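You operate a simulated robot arm through the tools that you are given. There is no shell and no other tool.

You are at the controls of a simulated robot arm. One attempt, no reset.

Task
Put things in order on the top of the fill bench. At the end: the red fuse stands where the blue beaker stood; the blue beaker stands where the silver can stood; the silver can from the top of the fill bench is on the brown labelled carton; the clear beaker is on the tall grey box; whatever was shut is shut again. Leave all else as you found it, and nothing knocked over. Set down upright: clear beaker, silver can.

It is judged by the outcome, as a careful person would: the job done as asked, and still so three seconds after it is handed in. It fails if anything else is knocked over, pushed out of place, dropped, spilled or broken.

Robot
A 7-joint arm with a two-finger gripper, fixed in place. Base frame: the origin is at the foot of the arm, x ahead of it, y to its left, z up; the work surface is at about z = 840. Lengths are in mm, angles in degrees, forces in N, time in s.
With the tool pointing down near the work surface it reaches from about 340 to 720 mm from the base axis. Its first joint turns from -66.0 to 66.0 degrees. Payload 2.45 kg.
The tool frame sits at the grasp point between the pads (the TCP): z along the fingers, y along the line on which they close. The tips reach 26 mm beyond it. The gripper opens to 96 mm. The gripper's body begins 69 mm behind the TCP.
Orientation is that of the tool frame in the base frame, as a unit quaternion [w, x, y, z]. With the fingers straight down and closing along the base's y, the tool's x points along the base's -x, its y along +y and its z along -z.

Tools
- The arm moves only by the tool drive_tool. Its argument "commands" is a list of rows, each an object of numbers (a shift or turn left out is 0, a gripper value left out holds the last): "rx", "ry", "rz": the turn, a rotation vector about the tool's x, y, z in degrees; "tx", "ty", "tz": the shift along the tool's x, y, z in mm; "jaw": the opening, from 0 (shut) to 1 (fully open). In form: [{"rx": .., "ry": .., "rz": .., "tx": .., "ty": .., "tz": .., "jaw": ..}, ...]. A call has 1 to 20 rows; each row shifts and turns the commanded pose from where the row before left it, along the tool's axes as they then stand. A row lasts 0.2 s, in which the tool goes at most 50 mm and 8.6 degrees; a call with a longer step from one row to the next is refused whole, and so is a gripper value outside its range. A pose out of reach is approached as far as the arm can. The call stops where the force on the tool passes 40 N (or 10 N more than at its start, if that is more) or the arm is blocked; 0.2 s more then pass. The fingers move at their own pace and stop on an object; they squeeze with about 32 N. The grip force told is the motor's: it shows also when the fingers shut on nothing. Time passes only in rows, and 0.2 s behind the last, so rows that do not move let the fingers close. The reply holds the time, the measured pose of the TCP, the force on the tool along the base axes, the opening and the grip force, in the units named above and with some noise, with the torque about the TCP (base axes, N m) and any sound that the robot's microphone picked up.
- Cameras (640 x 400 px; columns grow to the right, rows downward): "scene" is fixed at [185.2, -408.4, 1438.2]; the picture's right is [0.62, -0.79, 0.00], its down [-0.49, -0.38, -0.78] and it looks along [0.62, 0.48, -0.62] (base axes); focal length 305 px, centre (320, 200). "wrist" rides on the gripper at [82, 3, -98] in the tool frame; the picture's right is [-0.04, 1.00, 0.00], its down [-0.73, -0.03, -0.68] and it looks along [-0.68, -0.03, 0.73] (tool axes); focal length 256 px, centre (320, 200). There is no depth. A picture from a camera that has moved, and an enlarged one, comes with that camera's place and axes in the base frame and with its lens. The place of the scene camera against the robot may be out by one fixed shift of up to 25 mm in any direction.
- grab_frame(camera): a new picture of that camera. No time passes.
- enlarge(camera, box): a new picture of the part [left, top, right, bottom] of that camera's present view, enlarged. No time passes.
- hand_in(): hands the job in; it is judged then, once.

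Nothing tells you positions but the pictures and the camera data. Unless the task says otherwise, let go and move clear before handing in.

The tools are called as name(argument=value, ...) on one line, values as JSON. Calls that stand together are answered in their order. drive_tool: Moves the arm, as the interface text tells. Its arguments: {"type":"object","properties":{"commands":{"type":"array","items":{"type":"object","properties":{"rx":{"type":"number"},"ry":{"type":"number"},"rz":{"type":"number"},"tx":{"type":"number"},"ty":{"type":"number"},"tz":{"type":"number"},"jaw":{"type":"number"}}}}},"required":["commands"]} The other tools are called the same way: grab_frame (camera) takes a picture; enlarge (camera, box) takes an enlarged picture of a part of a camera's view; hand_in () hands the job in.

At the start:

```text
t: 0.0
tool_pos: [412.8, -75.0, 1227.0]
tool_rot: [0.0, 0.0, 1.0, 0.0]
ft_force: [-1.0, -0.5, 0.7]
wrist_torque: [0.02, 0.02, -0.02]
opening: 96.0
grasp_force: 0.1
```

scene: 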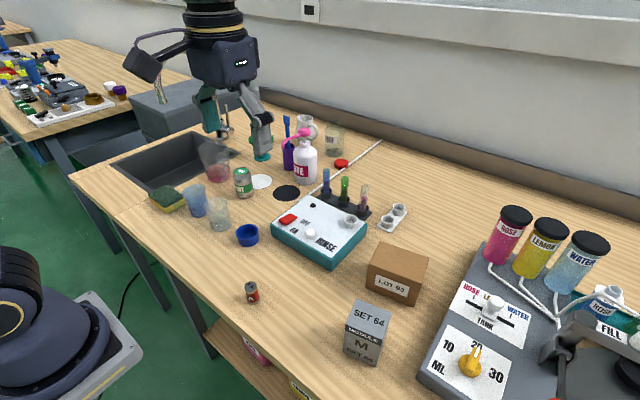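
wrist: 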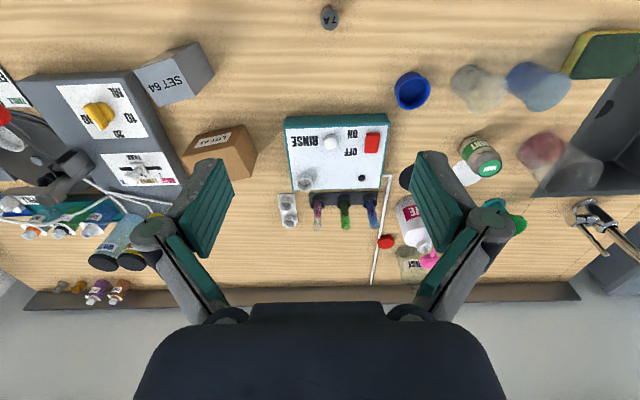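

I see the bench with beakers, a green/silver can, a small red fuse, a brown carton "LOT 03", a grey box "SET 64", a rinse station and a filling station. I'll look closer before moving anything.

enlarge(camera="scene", box=[140, 100, 300, 200])

enlarge(camera="scene", box=[140, 160, 300, 260])

enlarge(camera="scene", box=[220, 230, 440, 370])

enlarge(camera="scene", box=[260, 100, 420, 200])

enlarge(camera="wrist", box=[380, 20, 640, 180])

enlarge(camera="wrist", box=[0, 20, 260, 180])

```text
4.00 times, centred on (220, 150) of scene
camera zoom: at [185.2, -408.4, 1438.2], right [0.62, -0.79, 0.0], down [-0.49, -0.38, -0.78], along [0.62, 0.48, -0.62], focal length 1220 px, centre (720, 400)
```

zoom: 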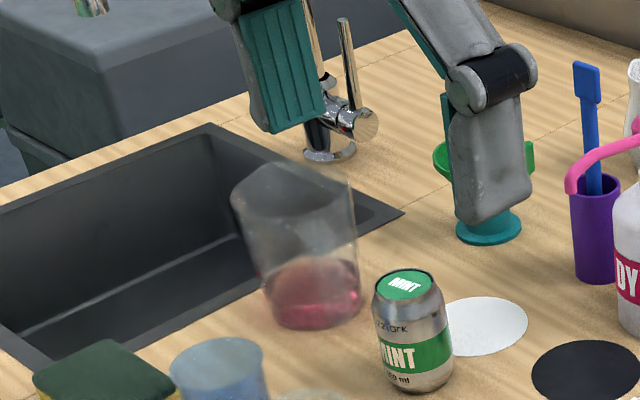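

```text
4.00 times, centred on (220, 210) of scene
camera zoom: at [185.2, -408.4, 1438.2], right [0.62, -0.79, 0.0], down [-0.49, -0.38, -0.78], along [0.62, 0.48, -0.62], focal length 1220 px, centre (720, 160)
```

zoom: 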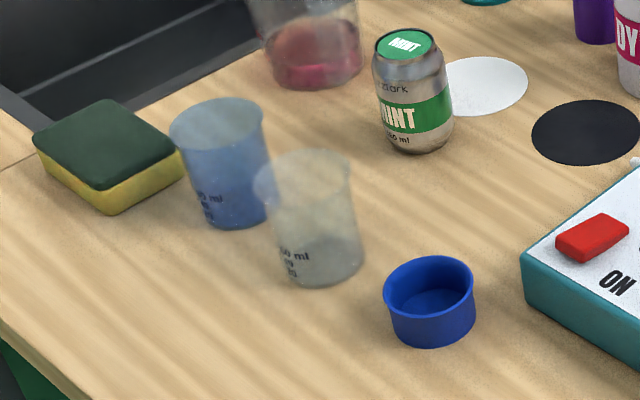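

```text
2.86 times, centred on (330, 300) of scene
camera zoom: at [185.2, -408.4, 1438.2], right [0.62, -0.79, 0.0], down [-0.49, -0.38, -0.78], along [0.62, 0.48, -0.62], focal length 871 px, centre (291, -86)
```

zoom: 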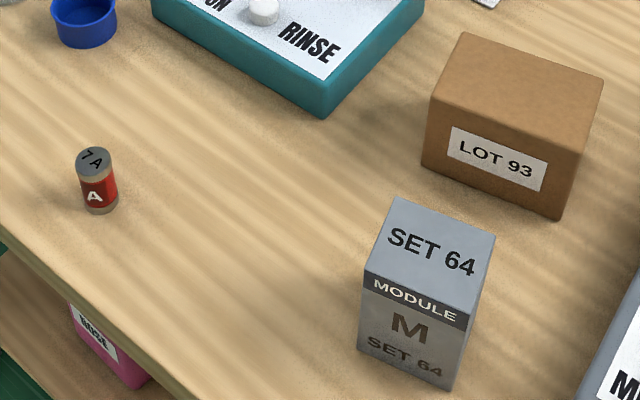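

```text
4.00 times, centred on (340, 150) of scene
camera zoom: at [185.2, -408.4, 1438.2], right [0.62, -0.79, 0.0], down [-0.49, -0.38, -0.78], along [0.62, 0.48, -0.62], focal length 1220 px, centre (240, 400)
```

zoom: 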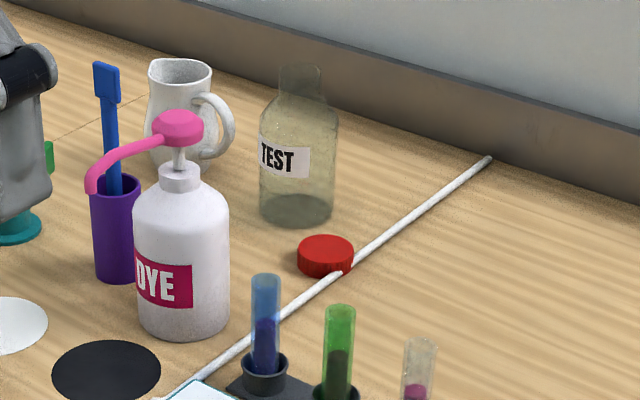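

```text
2.46 times, centred on (510, 100) of wrist
camera zoom: at [330.9, -72.6, 1324.5], right [0.04, 1.0, 0.0], down [0.73, -0.03, 0.68], along [0.68, -0.03, -0.73], focal length 630 px, centre (-148, 446)
```

zoom: 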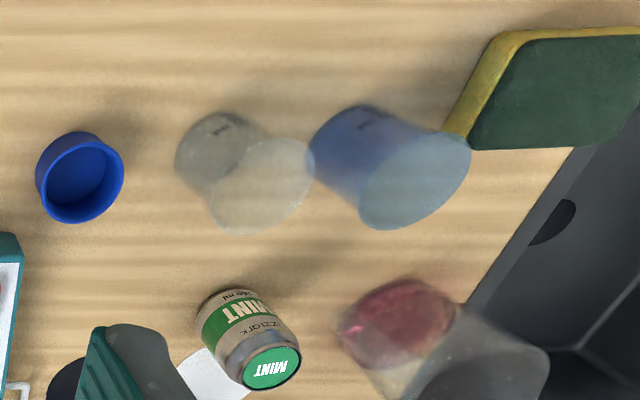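

```text
2.46 times, centred on (130, 100) of wrist
camera zoom: at [330.9, -72.6, 1324.5], right [0.04, 1.0, 0.0], down [0.73, -0.03, 0.68], along [0.68, -0.03, -0.73], focal length 630 px, centre (788, 446)
```

zoom: 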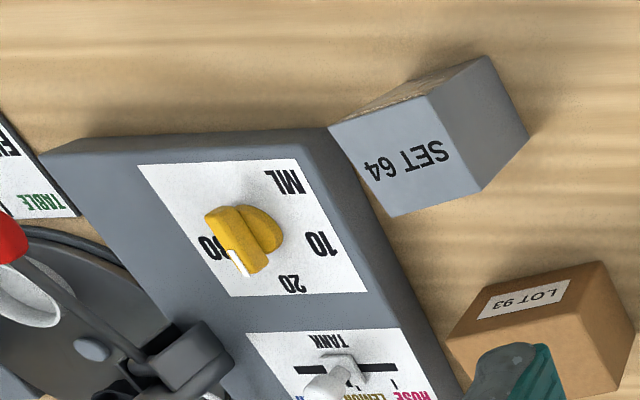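

I see the clear and blue beakers at about (497, 186) and (496, 286), the can at about (635, 245) and the fuse at about (389, -62). The carton is near (650, -284) and the grey box near (460, -313). I'll move to a higher-resolution view of the beaker and can area first.

drive_tool(commands=[{"tx": 0, "ty": 31, "tz": 10}, {"ty": 31, "tz": 10}, {"ty": 31, "tz": 10}, {"ty": 31, "tz": 10}, {"ty": 31, "tz": 10}, {"ty": 31, "tz": 10}, {"ty": 31, "tz": 10}, {"ty": 31, "tz": 10}, {"ty": 31, "tz": 10}, {"ty": 31, "tz": 10}, {}])

grab_frame(camera="wrist")

grab_frame(camera="scene")

```text
t: 2.4
tool_pos: [412.6, 235.9, 1127.8]
tool_rot: [0.0, 0.0, 1.0, -0.001]
ft_force: [0.2, -0.5, 0.1]
wrist_torque: [0.03, -0.01, 0.0]
opening: 96.1
grasp_force: 0.1
```

```text
taken
camera wrist: at [331.4, 237.6, 1224.8], right [0.04, 1.0, 0.0], down [0.73, -0.03, 0.68], along [0.68, -0.03, -0.73], focal length 256 px, centre (320, 200)
```

wrist: 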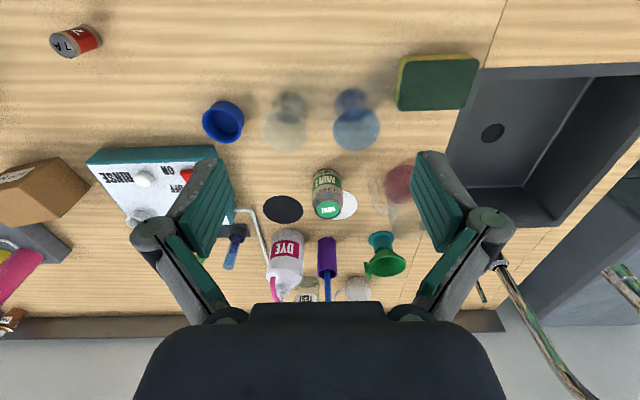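

```text
taken
```

scene: 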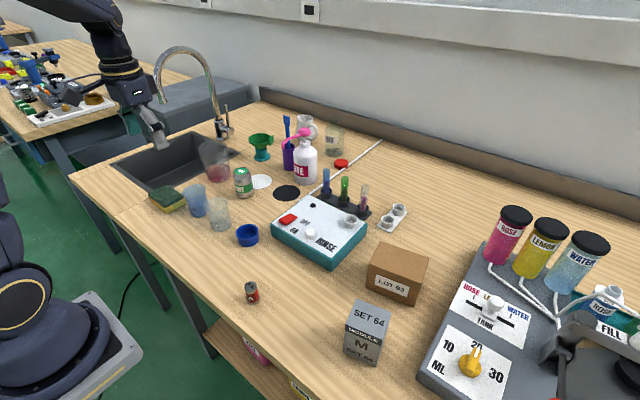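

enlarge(camera="wrist", box=[240, 60, 440, 185])

enlarge(camera="wrist", box=[230, 150, 430, 275])

enlarge(camera="scene", box=[140, 130, 300, 230])

enlarge(camera="scene", box=[180, 270, 340, 370])

enlarge(camera="scene", box=[440, 200, 640, 400])

```text
3.20 times, centred on (340, 122) of wrist
camera zoom: at [331.4, 237.6, 1224.8], right [0.04, 1.0, 0.0], down [0.73, -0.03, 0.68], along [0.68, -0.03, -0.73], focal length 819 px, centre (256, 448)
```

zoom: 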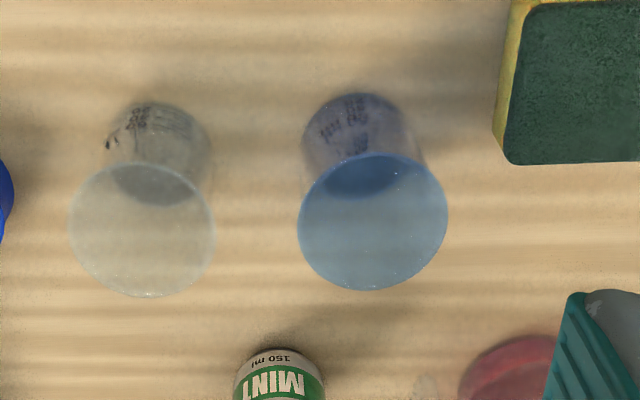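

```text
3.20 times, centred on (330, 212) of wrist
camera zoom: at [331.4, 237.6, 1224.8], right [0.04, 1.0, 0.0], down [0.73, -0.03, 0.68], along [0.68, -0.03, -0.73], focal length 819 px, centre (288, 160)
```

zoom: 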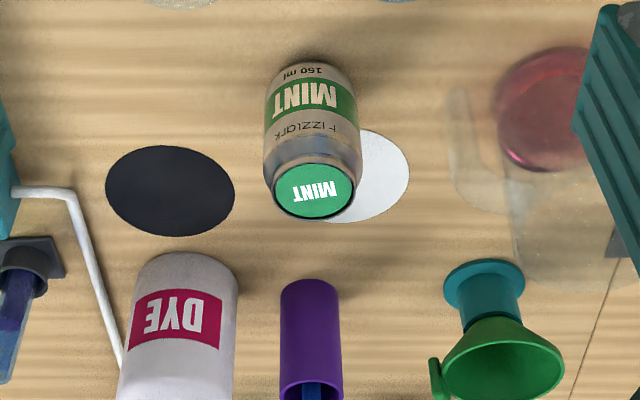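

```text
4.00 times, centred on (220, 180) of scene
camera zoom: at [185.2, -408.4, 1438.2], right [0.62, -0.79, 0.0], down [-0.49, -0.38, -0.78], along [0.62, 0.48, -0.62], focal length 1220 px, centre (720, 280)
```

zoom: 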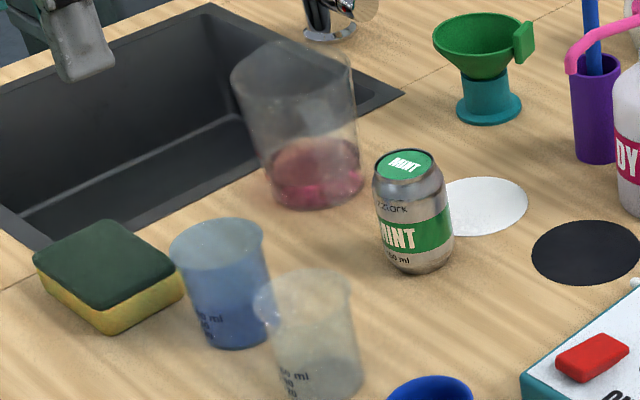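

```text
4.00 times, centred on (260, 320) of scene
camera zoom: at [185.2, -408.4, 1438.2], right [0.62, -0.79, 0.0], down [-0.49, -0.38, -0.78], along [0.62, 0.48, -0.62], focal length 1220 px, centre (560, -280)
```

zoom: 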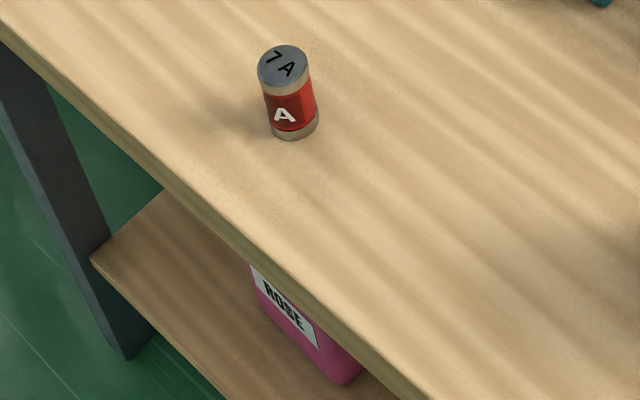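

```text
2.00 times, centred on (540, 300) of scene
camera zoom: at [185.2, -408.4, 1438.2], right [0.62, -0.79, 0.0], down [-0.49, -0.38, -0.78], along [0.62, 0.48, -0.62], focal length 610 px, centre (-120, 0)
```

zoom: 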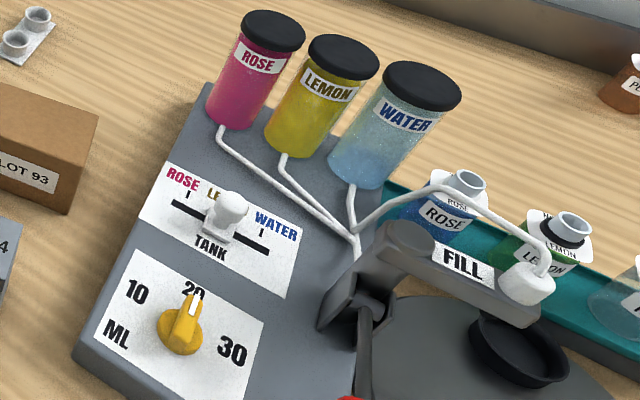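

The beakers are about 62 mm across the rim and 75 mm tall, at (494, 182) and (494, 278). The can is about 53 mm across and 79 mm tall, at (638, 238). Next I'll look at the carton, grey box and fuse from close by.

drive_tool(commands=[{"ty": -38}, {"ty": -38}, {"ty": -38}, {"ty": -38}, {"ty": -38}, {"ty": -38}, {"ty": -38}, {"ty": -38}, {"ty": -38}, {"ty": -38}, {"ty": -38}, {"ty": -38}, {"ty": -14}, {}])

grab_frame(camera="wrist")

grab_frame(camera="scene")

```text
t: 5.4
tool_pos: [412.5, -235.5, 1127.2]
tool_rot: [0.001, 0.0, 1.0, -0.001]
ft_force: [-0.3, -0.2, 0.2]
wrist_torque: [0.01, 0.01, -0.01]
opening: 95.8
grasp_force: 0.1
```

```text
taken
camera wrist: at [330.3, -232.4, 1224.9], right [0.04, 1.0, 0.0], down [0.73, -0.03, 0.68], along [0.68, -0.03, -0.73], focal length 256 px, centre (320, 200)
```

wrist: 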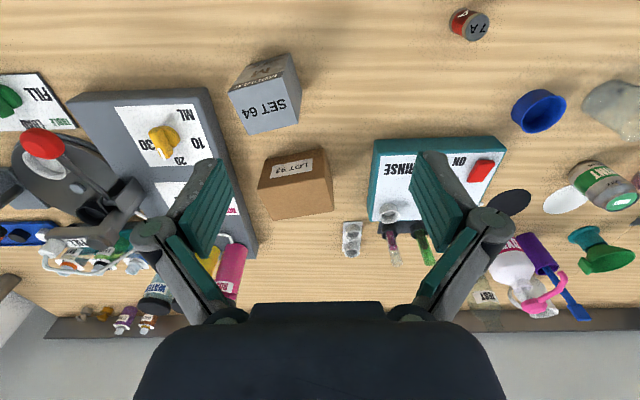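

```text
taken
```

scene: 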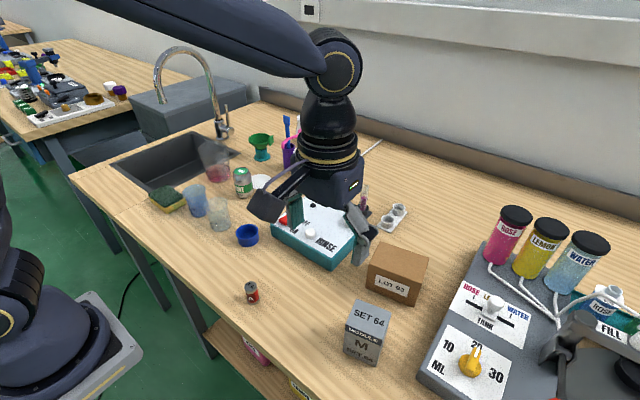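

enlarge(camera="wrist", box=[200, 40, 360, 140])

enlarge(camera="wrist", box=[210, 130, 370, 230])

enlarge(camera="wrist", box=[400, 0, 560, 100])

enlarge(camera="scene", box=[320, 230, 440, 380])

```text
4.00 times, centred on (280, 90) of wrist
camera zoom: at [330.3, -232.4, 1224.9], right [0.04, 1.0, 0.0], down [0.73, -0.03, 0.68], along [0.68, -0.03, -0.73], focal length 1024 px, centre (480, 640)
```

zoom: 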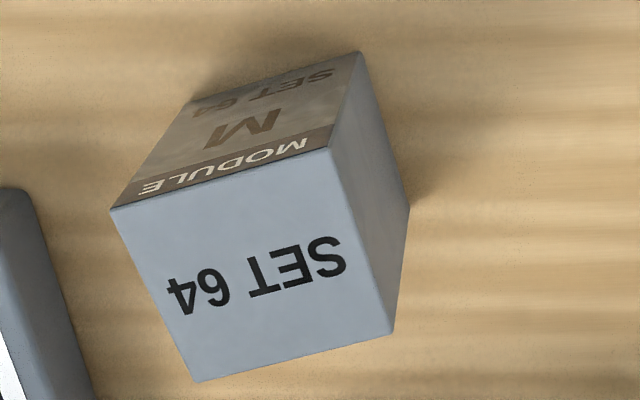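

```text
4.00 times, centred on (290, 180) of wrist
camera zoom: at [330.3, -232.4, 1224.9], right [0.04, 1.0, 0.0], down [0.73, -0.03, 0.68], along [0.68, -0.03, -0.73], focal length 1024 px, centre (440, 280)
```

zoom: 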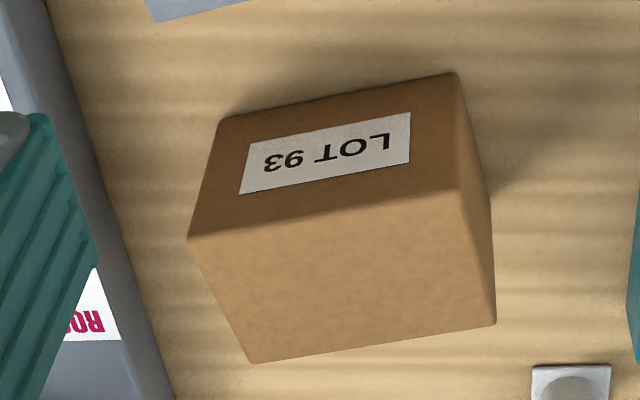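

```text
4.00 times, centred on (480, 50) of wrist
camera zoom: at [330.3, -232.4, 1224.9], right [0.04, 1.0, 0.0], down [0.73, -0.03, 0.68], along [0.68, -0.03, -0.73], focal length 1024 px, centre (-320, 800)
```

zoom: 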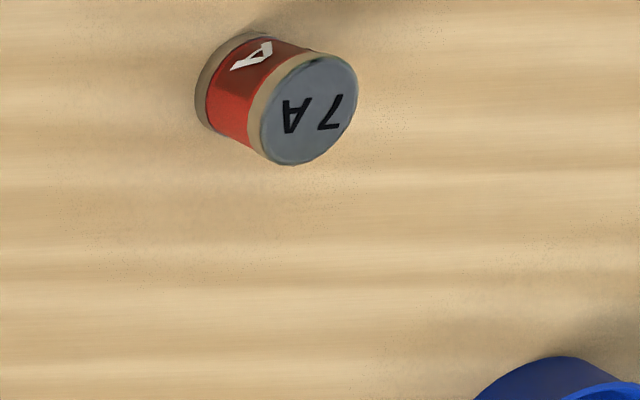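

```text
2.67 times, centred on (380, 305) of scene
camera zoom: at [185.2, -408.4, 1438.2], right [0.62, -0.79, 0.0], down [-0.49, -0.38, -0.78], along [0.62, 0.48, -0.62], focal length 813 px, centre (160, -80)
```

zoom: 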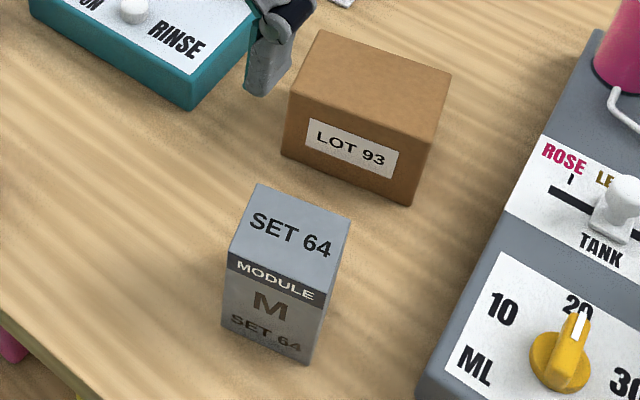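

The boxes are clear now: the carton's top centre is about (612, -282) at z 923, and the grey box's top centre is about (452, -302) at z 937. The fuse is at (392, -58) and about 43 mm tall. I'll go above the can next, with the jaws part open.

drive_tool(commands=[{"tx": -18.8, "ty": 39.46, "tz": 5, "jaw": 0.77}, {"tx": -18.8, "ty": 39.46, "tz": 5}, {"tx": -18.8, "ty": 39.46, "tz": 5}, {"tx": -18.8, "ty": 39.46, "tz": 5}, {"tx": -18.8, "ty": 39.46, "tz": 5}, {"tx": -18.8, "ty": 39.46, "tz": 5}, {"tx": -18.8, "ty": 39.46, "tz": 5}, {"tx": -18.8, "ty": 39.46, "tz": 5}, {"tx": -18.8, "ty": 39.46, "tz": 5}, {"tx": -18.8, "ty": 39.46, "tz": 5}, {"tx": -18.8, "ty": 39.46, "tz": 5}, {"tx": -18.8, "ty": 39.46, "tz": 5}, {}])

grab_frame(camera="wrist")

grab_frame(camera="scene")

```text
t: 8.2
tool_pos: [638.1, 240.7, 1063.5]
tool_rot: [0.0, 0.001, 1.0, 0.001]
ft_force: [-0.4, 0.1, -0.2]
wrist_torque: [-0.02, -0.02, -0.02]
opening: 73.8
grasp_force: 0.0
```

```text
taken
camera wrist: at [556.2, 242.8, 1162.5], right [0.04, 1.0, 0.0], down [0.73, -0.03, 0.68], along [0.68, -0.03, -0.73], focal length 256 px, centre (320, 200)
```

wrist: 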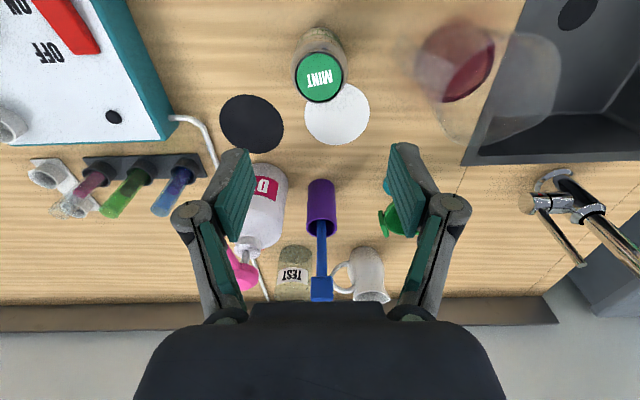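

```text
taken
```

scene: 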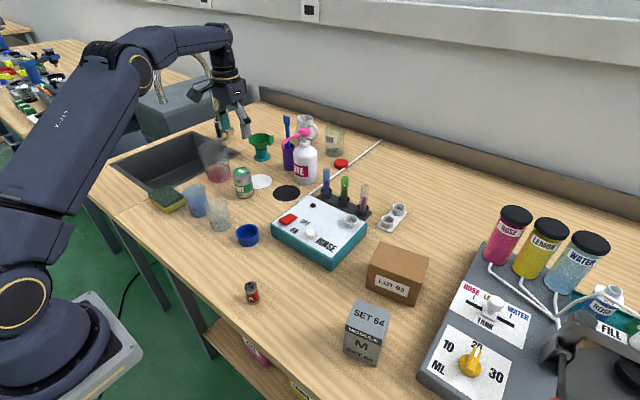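

The can shows up directly below. I'll zoom in to pin down its centre and its clearance from its neighbours.

enlarge(camera="wrist", box=[240, 0, 400, 120])

enlarge(camera="wrist", box=[380, 0, 580, 150])

```text
3.33 times, centred on (320, 60) of wrist
camera zoom: at [556.2, 242.8, 1162.5], right [0.04, 1.0, 0.0], down [0.73, -0.03, 0.68], along [0.68, -0.03, -0.73], focal length 853 px, centre (320, 667)
```

zoom: 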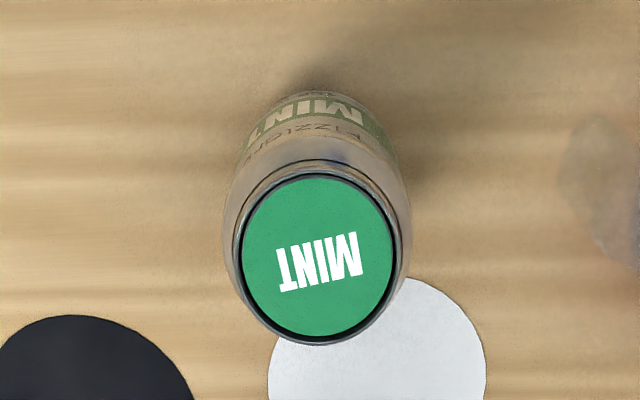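

```text
2.67 times, centred on (480, 75) of wrist
camera zoom: at [556.2, 242.8, 1162.5], right [0.04, 1.0, 0.0], down [0.73, -0.03, 0.68], along [0.68, -0.03, -0.73], focal length 683 px, centre (-107, 533)
```

zoom: 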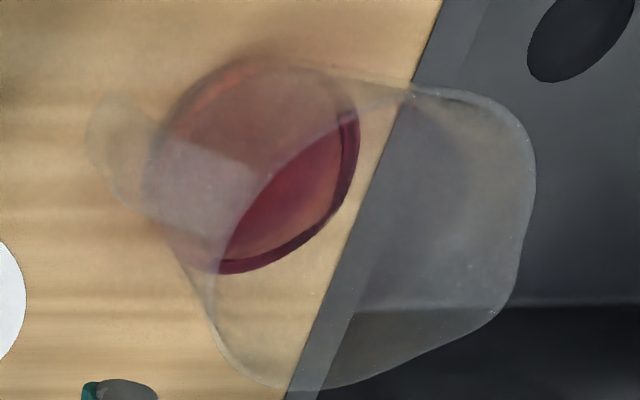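

The can's centre is at about (633, 239). The jug with rose liquid has a handle around y = 328, which leaves clearance for the fingers. I'll descend on the can and close.

drive_tool(commands=[{"tx": 5, "ty": -1.5, "tz": 20}, {"tz": 35}, {"tz": 35}, {"tz": 35}, {"tz": 30}, {"tz": 18}, {"tz": 10}, {}])

grab_frame(camera="wrist")

grab_frame(camera="scene")

```text
t: 10.0
tool_pos: [633.5, 238.2, 883.1]
tool_rot: [0.0, 0.0, 1.0, 0.001]
ft_force: [0.4, 0.5, 0.2]
wrist_torque: [-0.03, -0.02, 0.01]
opening: 74.2
grasp_force: 0.1
```

```text
taken
camera wrist: at [551.2, 239.6, 981.0], right [0.04, 1.0, 0.0], down [0.73, -0.03, 0.68], along [0.68, -0.03, -0.73], focal length 256 px, centre (320, 200)
```

wrist: 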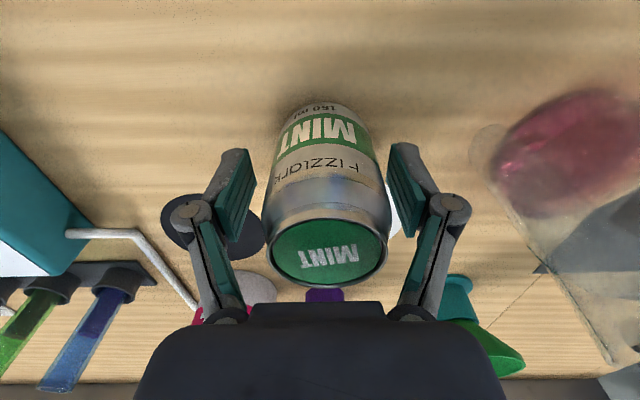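

```text
taken
```

scene: 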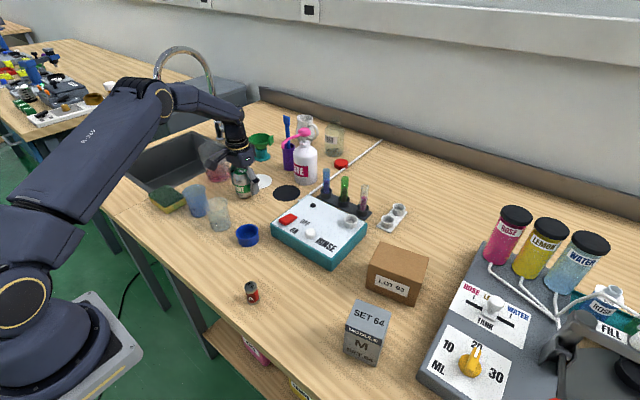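

The can sits about 3 mm to the +y side of the grip centre, so I'll shift slightly and close.

drive_tool(commands=[{"ty": 2.5, "tz": 2}, {"jaw": 0.4}, {"jaw": 0.4}, {"jaw": 0.4}, {"jaw": 0.4}, {"jaw": 0.4}])

grab_frame(camera="wrist")

```text
t: 11.4
tool_pos: [632.4, 239.6, 881.1]
tool_rot: [0.0, 0.0, 1.0, 0.0]
ft_force: [0.7, -1.0, 2.6]
wrist_torque: [-0.09, -0.01, 0.02]
opening: 51.7
grasp_force: 31.7
```

```text
taken
camera wrist: at [551.2, 242.3, 979.2], right [0.04, 1.0, 0.0], down [0.73, -0.03, 0.68], along [0.68, -0.03, -0.73], focal length 256 px, centre (320, 200)
```

wrist: 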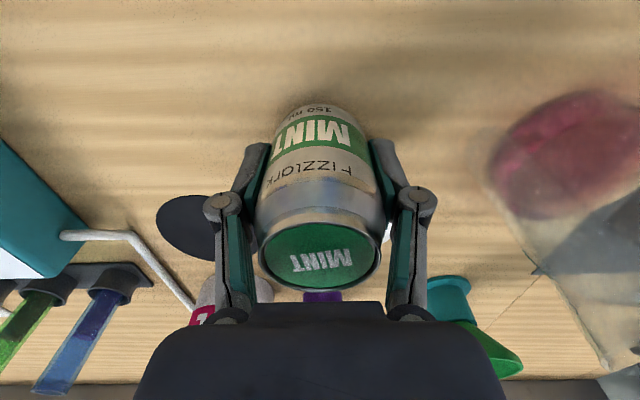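

The can is gripped at 51.7 mm, centred at about (635, 240). I'll lift it straight up.

drive_tool(commands=[{"tz": -8}, {"tz": -15}, {"tz": -22}, {"tz": -25}, {"tz": -25}, {"tz": -25}, {"tz": -25}, {"tz": -15}, {"tz": -5}, {}])

grab_frame(camera="wrist")

grab_frame(camera="scene")

```text
t: 13.6
tool_pos: [632.2, 241.3, 1047.0]
tool_rot: [0.0, 0.0, 1.0, 0.0]
ft_force: [0.4, 0.0, -1.8]
wrist_torque: [0.04, 0.02, 0.02]
opening: 51.7
grasp_force: 32.3
```

```text
taken
camera wrist: at [551.3, 242.9, 1144.8], right [0.04, 1.0, 0.0], down [0.73, -0.03, 0.68], along [0.68, -0.03, -0.73], focal length 256 px, centre (320, 200)
```

wrist: 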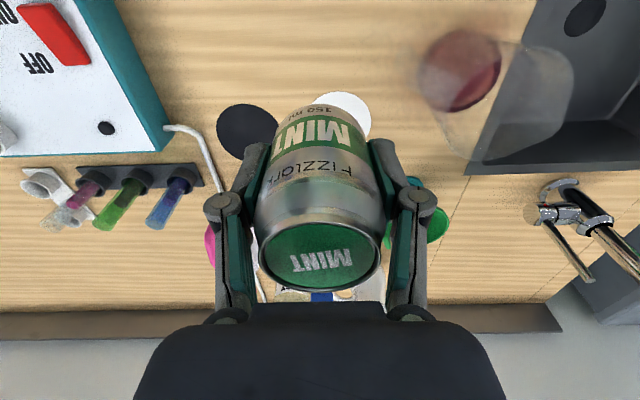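

```text
taken
```

scene: 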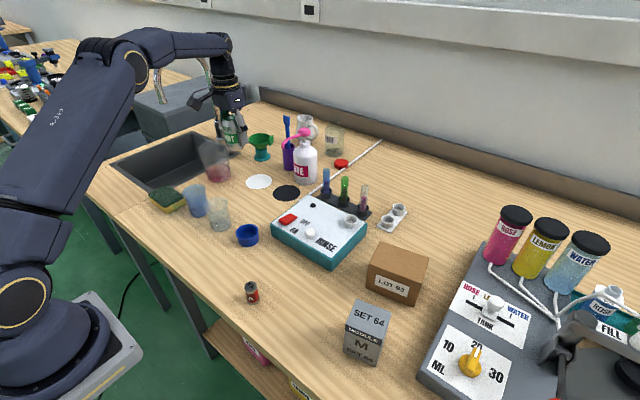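

The can is lifted cleanly at about 0.2 kg. I'll carry it high across to above the carton.

drive_tool(commands=[{"tx": 1.35, "ty": -15}, {"tx": 1.35, "ty": -25}, {"tx": 1.35, "ty": -33}, {"tx": 1.35, "ty": -33}, {"tx": 1.35, "ty": -33}, {"tx": 1.35, "ty": -33}, {"tx": 1.35, "ty": -33}, {"tx": 1.35, "ty": -33}, {"tx": 1.35, "ty": -33}, {"tx": 1.35, "ty": -33}, {"tx": 1.35, "ty": -33}, {"tx": 1.35, "ty": -33}, {"tx": 1.35, "ty": -33}, {"tx": 1.35, "ty": -33}, {"tx": 1.35, "ty": -33}, {"tx": 1.35, "ty": -30}, {"tx": 1.35, "ty": -24}, {}, {}])

grab_frame(camera="wrist")

grab_frame(camera="scene")

```text
t: 17.6
tool_pos: [610.1, -282.6, 1044.8]
tool_rot: [-0.001, 0.0, 1.0, 0.0]
ft_force: [0.2, -0.1, -0.8]
wrist_torque: [-0.02, -0.01, -0.01]
opening: 52.0
grasp_force: 32.4
```

```text
taken
camera wrist: at [528.9, -280.9, 1142.2], right [0.04, 1.0, 0.0], down [0.73, -0.03, 0.68], along [0.68, -0.03, -0.73], focal length 256 px, centre (320, 200)
```

wrist: 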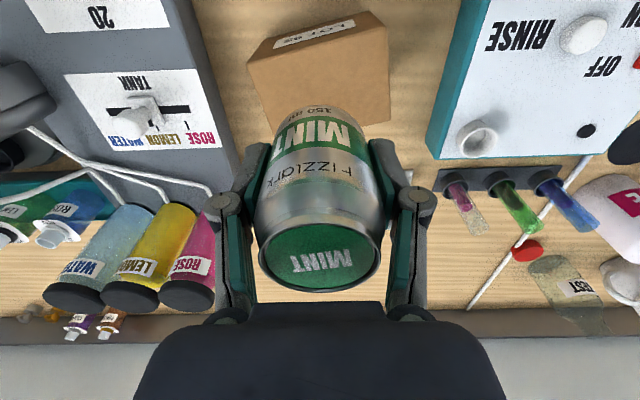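

```text
taken
```

scene: 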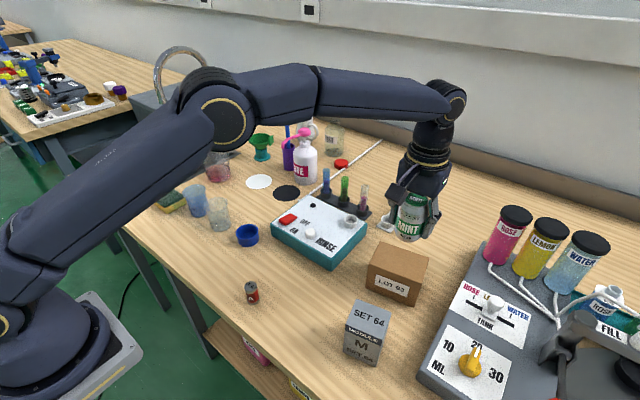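

The can is above the carton, whose corners match my estimate of a centre at (612, -281). I'll lower until just above the expected contact height.

drive_tool(commands=[{"tz": 10}, {"tz": 20}, {"tz": 20}, {"tz": 15}, {"tz": 8}, {}])

grab_frame(camera="scene")

enlarge(camera="scene", box=[340, 180, 460, 320])

grab_frame(camera="wrist")

```text
t: 19.0
tool_pos: [608.7, -283.9, 972.1]
tool_rot: [0.0, 0.0, 1.0, 0.0]
ft_force: [-0.8, -0.9, -2.3]
wrist_torque: [-0.01, 0.01, -0.01]
opening: 51.8
grasp_force: 31.7
```

```text
taken
```

scene: 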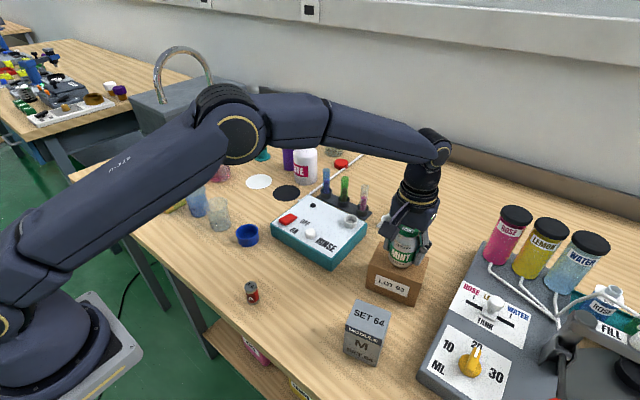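

```text
2.86 times, centred on (400, 250) of scene
camera zoom: at [185.2, -408.4, 1438.2], right [0.62, -0.79, 0.0], down [-0.49, -0.38, -0.78], along [0.62, 0.48, -0.62], focal length 871 px, centre (91, 57)
```

zoom: 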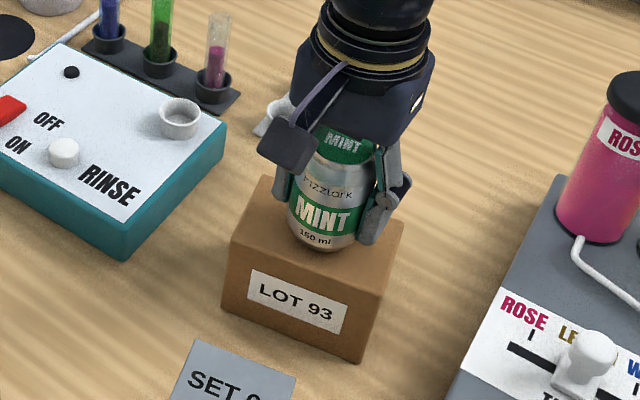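

```text
taken
camera wrist: at [527.0, -280.8, 1069.9], right [0.04, 1.0, 0.0], down [0.73, -0.03, 0.68], along [0.68, -0.03, -0.73], focal length 256 px, centre (320, 200)
```

wrist: 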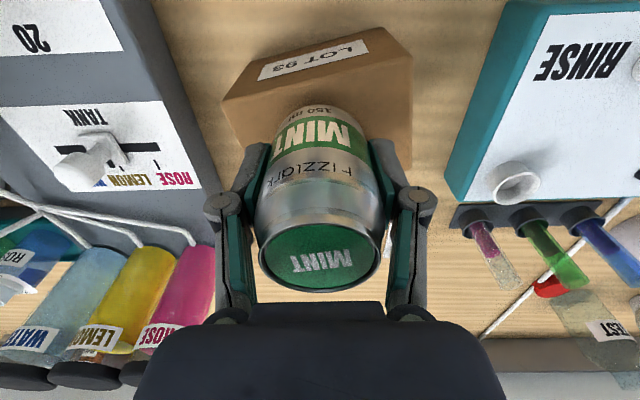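

The can's bottom is about 9 mm above the carton. I'll lower in fine steps and watch the force.

drive_tool(commands=[{"tz": 3}, {"tz": 2}, {"tz": 1}, {}])

enlarge(camera="scene", box=[360, 210, 440, 310])

```text
t: 20.0
tool_pos: [608.8, -282.6, 966.7]
tool_rot: [-0.001, 0.001, 1.0, 0.0]
ft_force: [0.0, -0.1, -2.6]
wrist_torque: [0.01, -0.02, -0.02]
opening: 51.6
grasp_force: 31.8
```

```text
4.00 times, centred on (400, 260) of scene
camera zoom: at [185.2, -408.4, 1438.2], right [0.62, -0.79, 0.0], down [-0.49, -0.38, -0.78], along [0.62, 0.48, -0.62], focal length 1220 px, centre (0, -40)
```

zoom: 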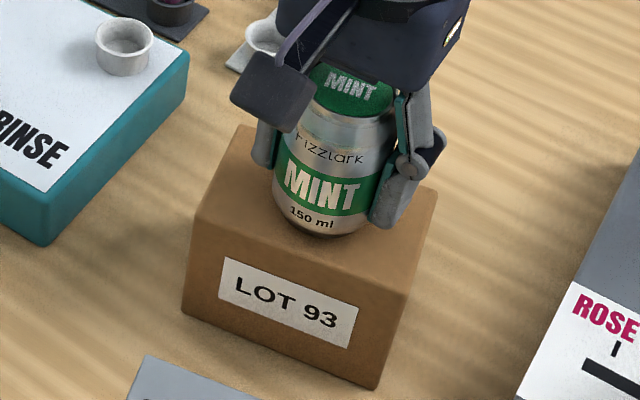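

drive_tool(commands=[{"tz": 1}, {"tz": 1}, {}])

enlarge(camera="scene", box=[360, 210, 440, 310])

```text
t: 20.8
tool_pos: [609.8, -282.6, 966.5]
tool_rot: [0.0, 0.0, 1.0, -0.001]
ft_force: [-2.0, -0.1, 8.3]
wrist_torque: [0.04, 0.16, 0.03]
opening: 51.6
grasp_force: 31.8
```

```text
4.00 times, centred on (400, 260) of scene
camera zoom: at [184.9, -408.4, 1438.2], right [0.62, -0.79, 0.0], down [-0.49, -0.38, -0.78], along [0.62, 0.48, -0.62], focal length 1220 px, centre (0, -40)
```

zoom: 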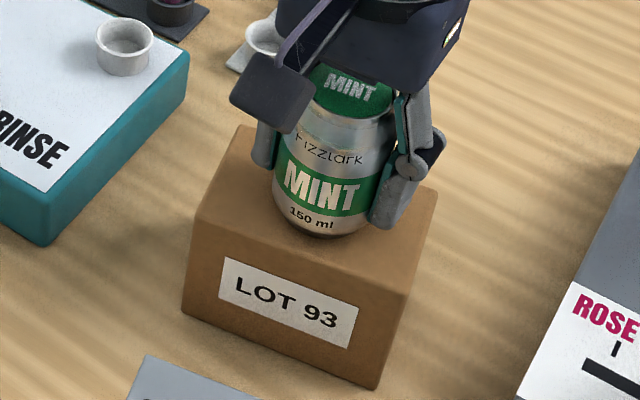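

Contact has been made with +8 N of upward force. I'll ease off by about 1 mm, open the jaws and check.

drive_tool(commands=[{"tz": -0.7}, {"jaw": 0.6}, {"jaw": 0.68}, {"jaw": 0.77}, {"jaw": 0.77}, {}])

grab_frame(camera="wrist")

enlarge(camera="scene", box=[360, 210, 440, 310])

```text
t: 22.2
tool_pos: [608.9, -281.9, 966.7]
tool_rot: [0.0, 0.0, 1.0, 0.0]
ft_force: [0.6, -0.2, -0.1]
wrist_torque: [-0.02, -0.02, -0.02]
opening: 74.1
grasp_force: 0.1
```

```text
taken
camera wrist: at [527.6, -280.2, 1064.5], right [0.04, 1.0, 0.0], down [0.73, -0.03, 0.68], along [0.68, -0.03, -0.73], focal length 256 px, centre (320, 200)
```

wrist: 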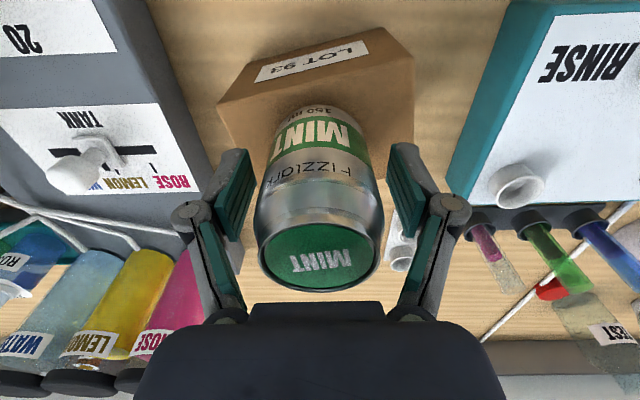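

```text
4.00 times, centred on (400, 260) of scene
camera zoom: at [185.2, -408.4, 1438.2], right [0.62, -0.79, 0.0], down [-0.49, -0.38, -0.78], along [0.62, 0.48, -0.62], focal length 1220 px, centre (0, -40)
```

zoom: 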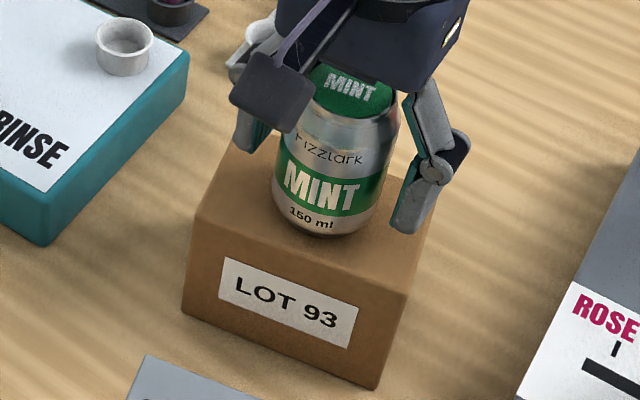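

The can stands on the carton and is free. I'll rise straight up and then travel over to the blue beaker.

drive_tool(commands=[{"tz": -12}, {"tz": -25}, {"tz": -30}, {"tz": -30}, {"tz": -25}, {}])

grab_frame(camera="scene")

grab_frame(camera="wrist")

```text
t: 23.6
tool_pos: [609.5, -281.4, 1088.6]
tool_rot: [0.0, 0.0, 1.0, 0.0]
ft_force: [0.2, 0.3, 0.0]
wrist_torque: [0.01, 0.02, 0.03]
opening: 73.7
grasp_force: 0.1
```

```text
taken
```

scene: 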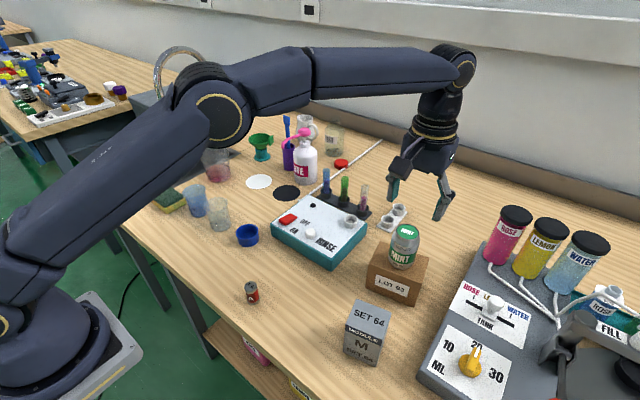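

```text
taken
camera wrist: at [527.9, -280.1, 1186.6], right [0.04, 1.0, 0.0], down [0.73, -0.03, 0.68], along [0.68, -0.03, -0.73], focal length 256 px, centre (320, 200)
```

wrist: 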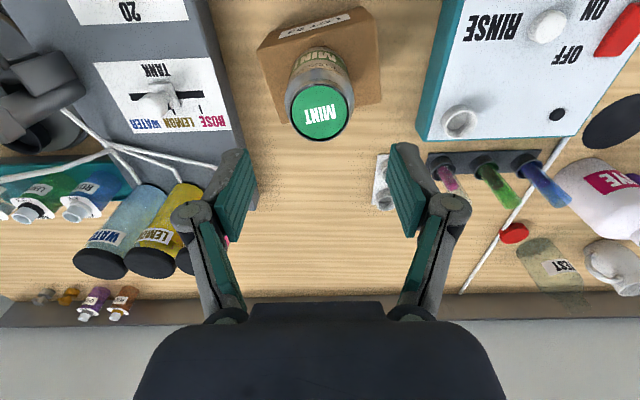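

The can stays on the carton. I'll travel to above the blue beaker.

drive_tool(commands=[{"tx": 8.2, "ty": 40}, {"tx": 8.2, "ty": 40}, {"tx": 8.2, "ty": 40}, {"tx": 8.2, "ty": 40}, {"tx": 8.2, "ty": 40}, {"tx": 8.2, "ty": 40}, {"tx": 8.2, "ty": 40}, {"tx": 8.2, "ty": 40}, {"tx": 8.2, "ty": 40}, {"tx": 8.2, "ty": 40}, {"tx": 8.2, "ty": 40}, {"tx": 8.2, "ty": 40}, {"tx": 8.2, "ty": 40}, {"tx": 8.2, "ty": 40}, {}])

drive_tool(commands=[{"rz": -8.2}, {"rz": -8.2}, {"rz": -8.2}, {"rz": -8.2}, {"rz": -8.2}, {"rz": -8.2}, {"rz": -8.2}, {"rz": -8.2}, {"rz": -8.2}, {"rz": -8.2}, {"rz": -8}, {}])

grab_frame(camera="wrist")

grab_frame(camera="scene")

```text
t: 26.8
tool_pos: [494.3, 280.7, 1088.9]
tool_rot: [0.0, 0.0, 1.0, 0.0]
ft_force: [-0.2, 0.3, -0.1]
wrist_torque: [0.02, 0.01, 0.02]
opening: 73.8
grasp_force: 0.0
```

```text
t: 29.4
tool_pos: [495.4, 277.5, 1089.0]
tool_rot: [0.0, 0.707, -0.707, 0.001]
ft_force: [-0.4, 0.4, -0.5]
wrist_torque: [-0.02, -0.01, 0.02]
opening: 74.0
grasp_force: 0.0
```

```text
taken
camera wrist: at [491.1, 194.7, 1186.0], right [-1.0, 0.04, 0.0], down [0.03, 0.73, 0.68], along [0.03, 0.68, -0.73], focal length 256 px, centre (320, 200)
```

wrist: 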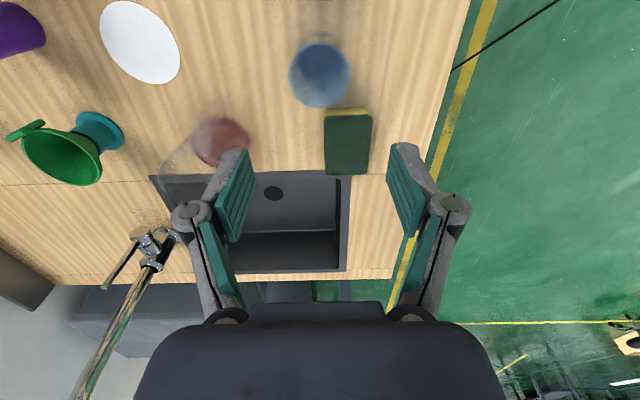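

```text
taken
```

scene: 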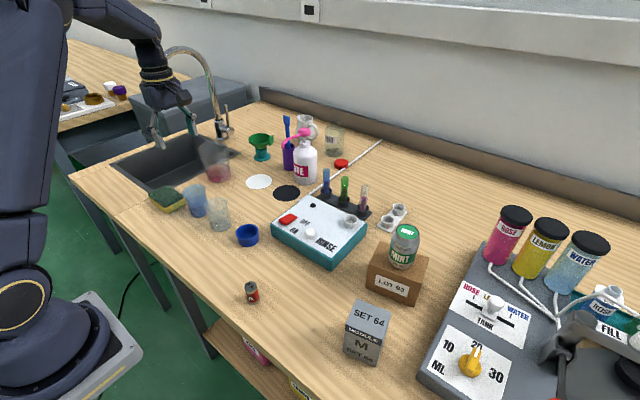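

The gripper now closes along x. I'll zoom in on the blue beaker to refine its centre.

enlarge(camera="wrist", box=[240, 20, 400, 120])

enlarge(camera="wrist", box=[130, 90, 330, 215])

```text
4.00 times, centred on (320, 70) of wrist
camera zoom: at [491.1, 194.7, 1186.0], right [-1.0, 0.04, 0.0], down [0.03, 0.73, 0.68], along [0.03, 0.68, -0.73], focal length 1024 px, centre (320, 720)
```

zoom: 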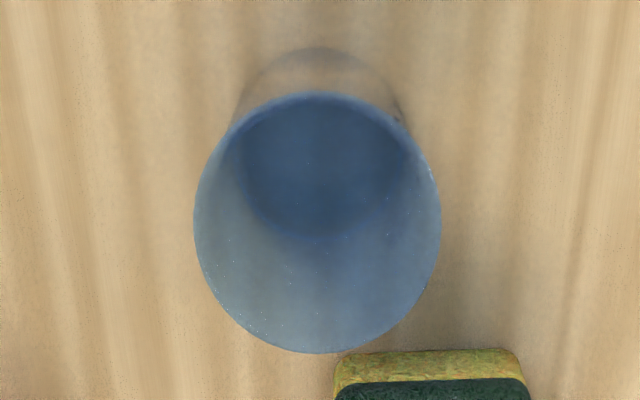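

```text
3.20 times, centred on (230, 152) of wrist
camera zoom: at [491.1, 194.7, 1186.0], right [-1.0, 0.04, 0.0], down [0.03, 0.73, 0.68], along [0.03, 0.68, -0.73], focal length 819 px, centre (608, 352)
```

zoom: 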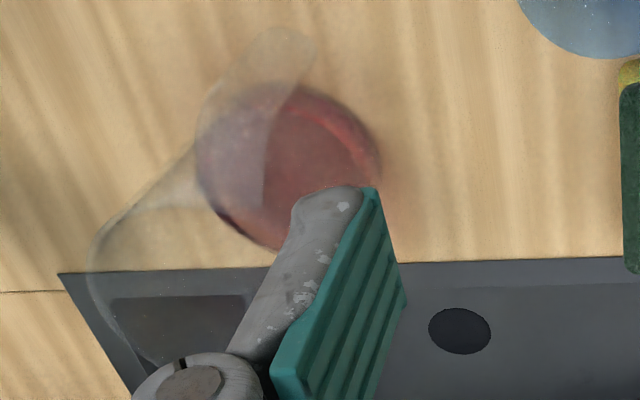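

The blue beaker's centre is confirmed at (495, 278) and the tool is aligned. I'll open a bit more and descend to just above the rim to check.

drive_tool(commands=[{"tz": 25, "jaw": 0.86}, {"tz": 30}, {"tz": 30}, {"tz": 30}, {"tz": 20}, {}])

grab_frame(camera="wrist")

enlarge(camera="scene", box=[130, 120, 290, 260])

```text
t: 30.8
tool_pos: [492.9, 277.5, 951.8]
tool_rot: [0.0, 0.708, -0.706, 0.0]
ft_force: [1.3, -0.4, -0.1]
wrist_torque: [0.0, -0.02, 0.01]
opening: 82.5
grasp_force: 0.0
```

```text
taken
camera wrist: at [490.3, 194.4, 1050.5], right [-1.0, 0.04, 0.0], down [0.03, 0.73, 0.68], along [0.03, 0.68, -0.73], focal length 256 px, centre (320, 200)
```

wrist: 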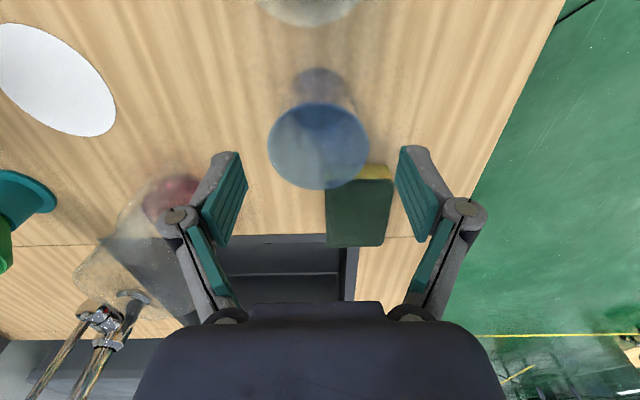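

```text
2.86 times, centred on (210, 190) of scene
camera zoom: at [185.2, -408.4, 1438.2], right [0.62, -0.79, 0.0], down [-0.49, -0.38, -0.78], along [0.62, 0.48, -0.62], focal length 871 px, centre (634, 229)
```

zoom: 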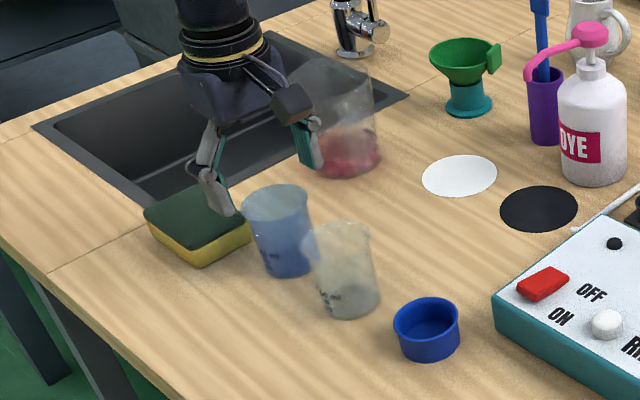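

Alignment looks good. I'll descend around the beaker and close gently.

drive_tool(commands=[{"tz": 20}, {"tz": 22}, {"tz": 15}, {"tz": 9}, {}])

grab_frame(camera="wrist")

```text
t: 32.0
tool_pos: [494.1, 277.1, 886.1]
tool_rot: [0.0, -0.707, 0.707, 0.0]
ft_force: [-0.3, 0.4, -0.7]
wrist_torque: [-0.02, 0.02, 0.02]
opening: 82.4
grasp_force: 0.0
```

```text
taken
camera wrist: at [490.4, 194.3, 984.8], right [-1.0, 0.04, 0.0], down [0.03, 0.73, 0.68], along [0.03, 0.68, -0.73], focal length 256 px, centre (320, 200)
```

wrist: 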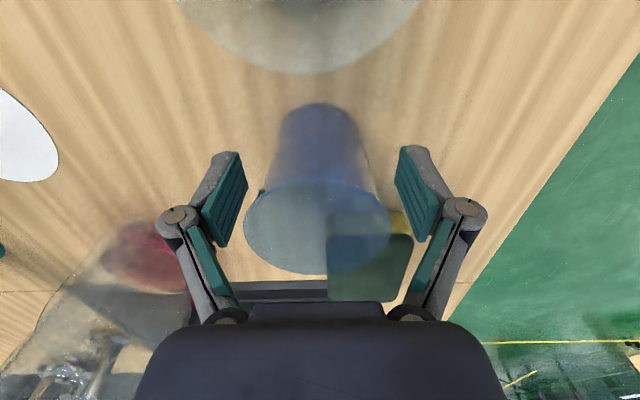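

The beaker is centred between the pads, so I'll close.

drive_tool(commands=[{"jaw": 0.5}, {"jaw": 0.5}, {"jaw": 0.5}, {"jaw": 0.5}, {}])

grab_frame(camera="wrist")

enlarge(camera="scene", box=[130, 120, 290, 260])

```text
t: 33.2
tool_pos: [493.2, 276.6, 887.3]
tool_rot: [0.0, -0.707, 0.708, 0.0]
ft_force: [-0.4, 0.3, 0.3]
wrist_torque: [-0.02, -0.01, -0.01]
opening: 57.7
grasp_force: 32.1
```

```text
taken
camera wrist: at [490.4, 194.2, 984.9], right [-1.0, 0.04, 0.0], down [0.03, 0.73, 0.68], along [0.03, 0.68, -0.73], focal length 256 px, centre (320, 200)
```

wrist: 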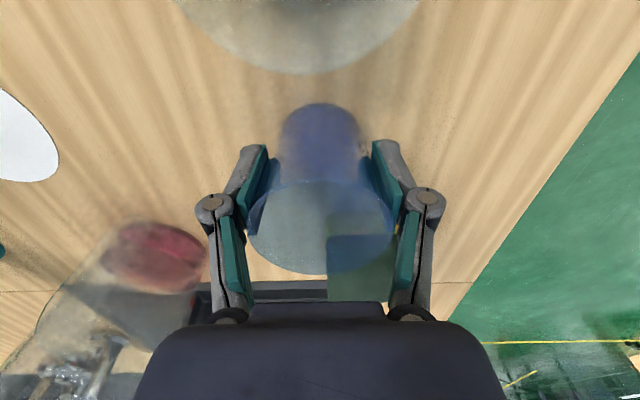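

```text
2.86 times, centred on (210, 190) of scene
camera zoom: at [185.2, -408.4, 1438.2], right [0.62, -0.79, 0.0], down [-0.49, -0.38, -0.78], along [0.62, 0.48, -0.62], focal length 871 px, centre (634, 229)
```

zoom: 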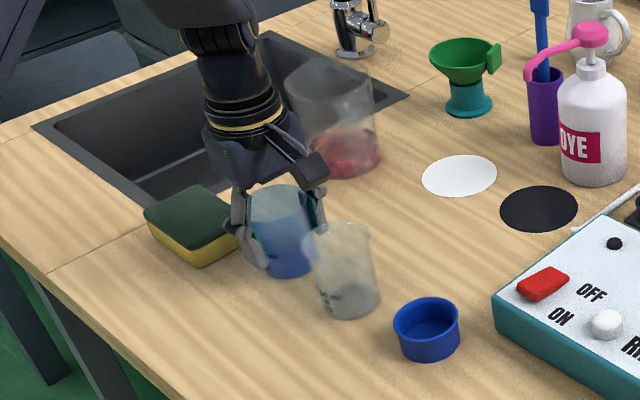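

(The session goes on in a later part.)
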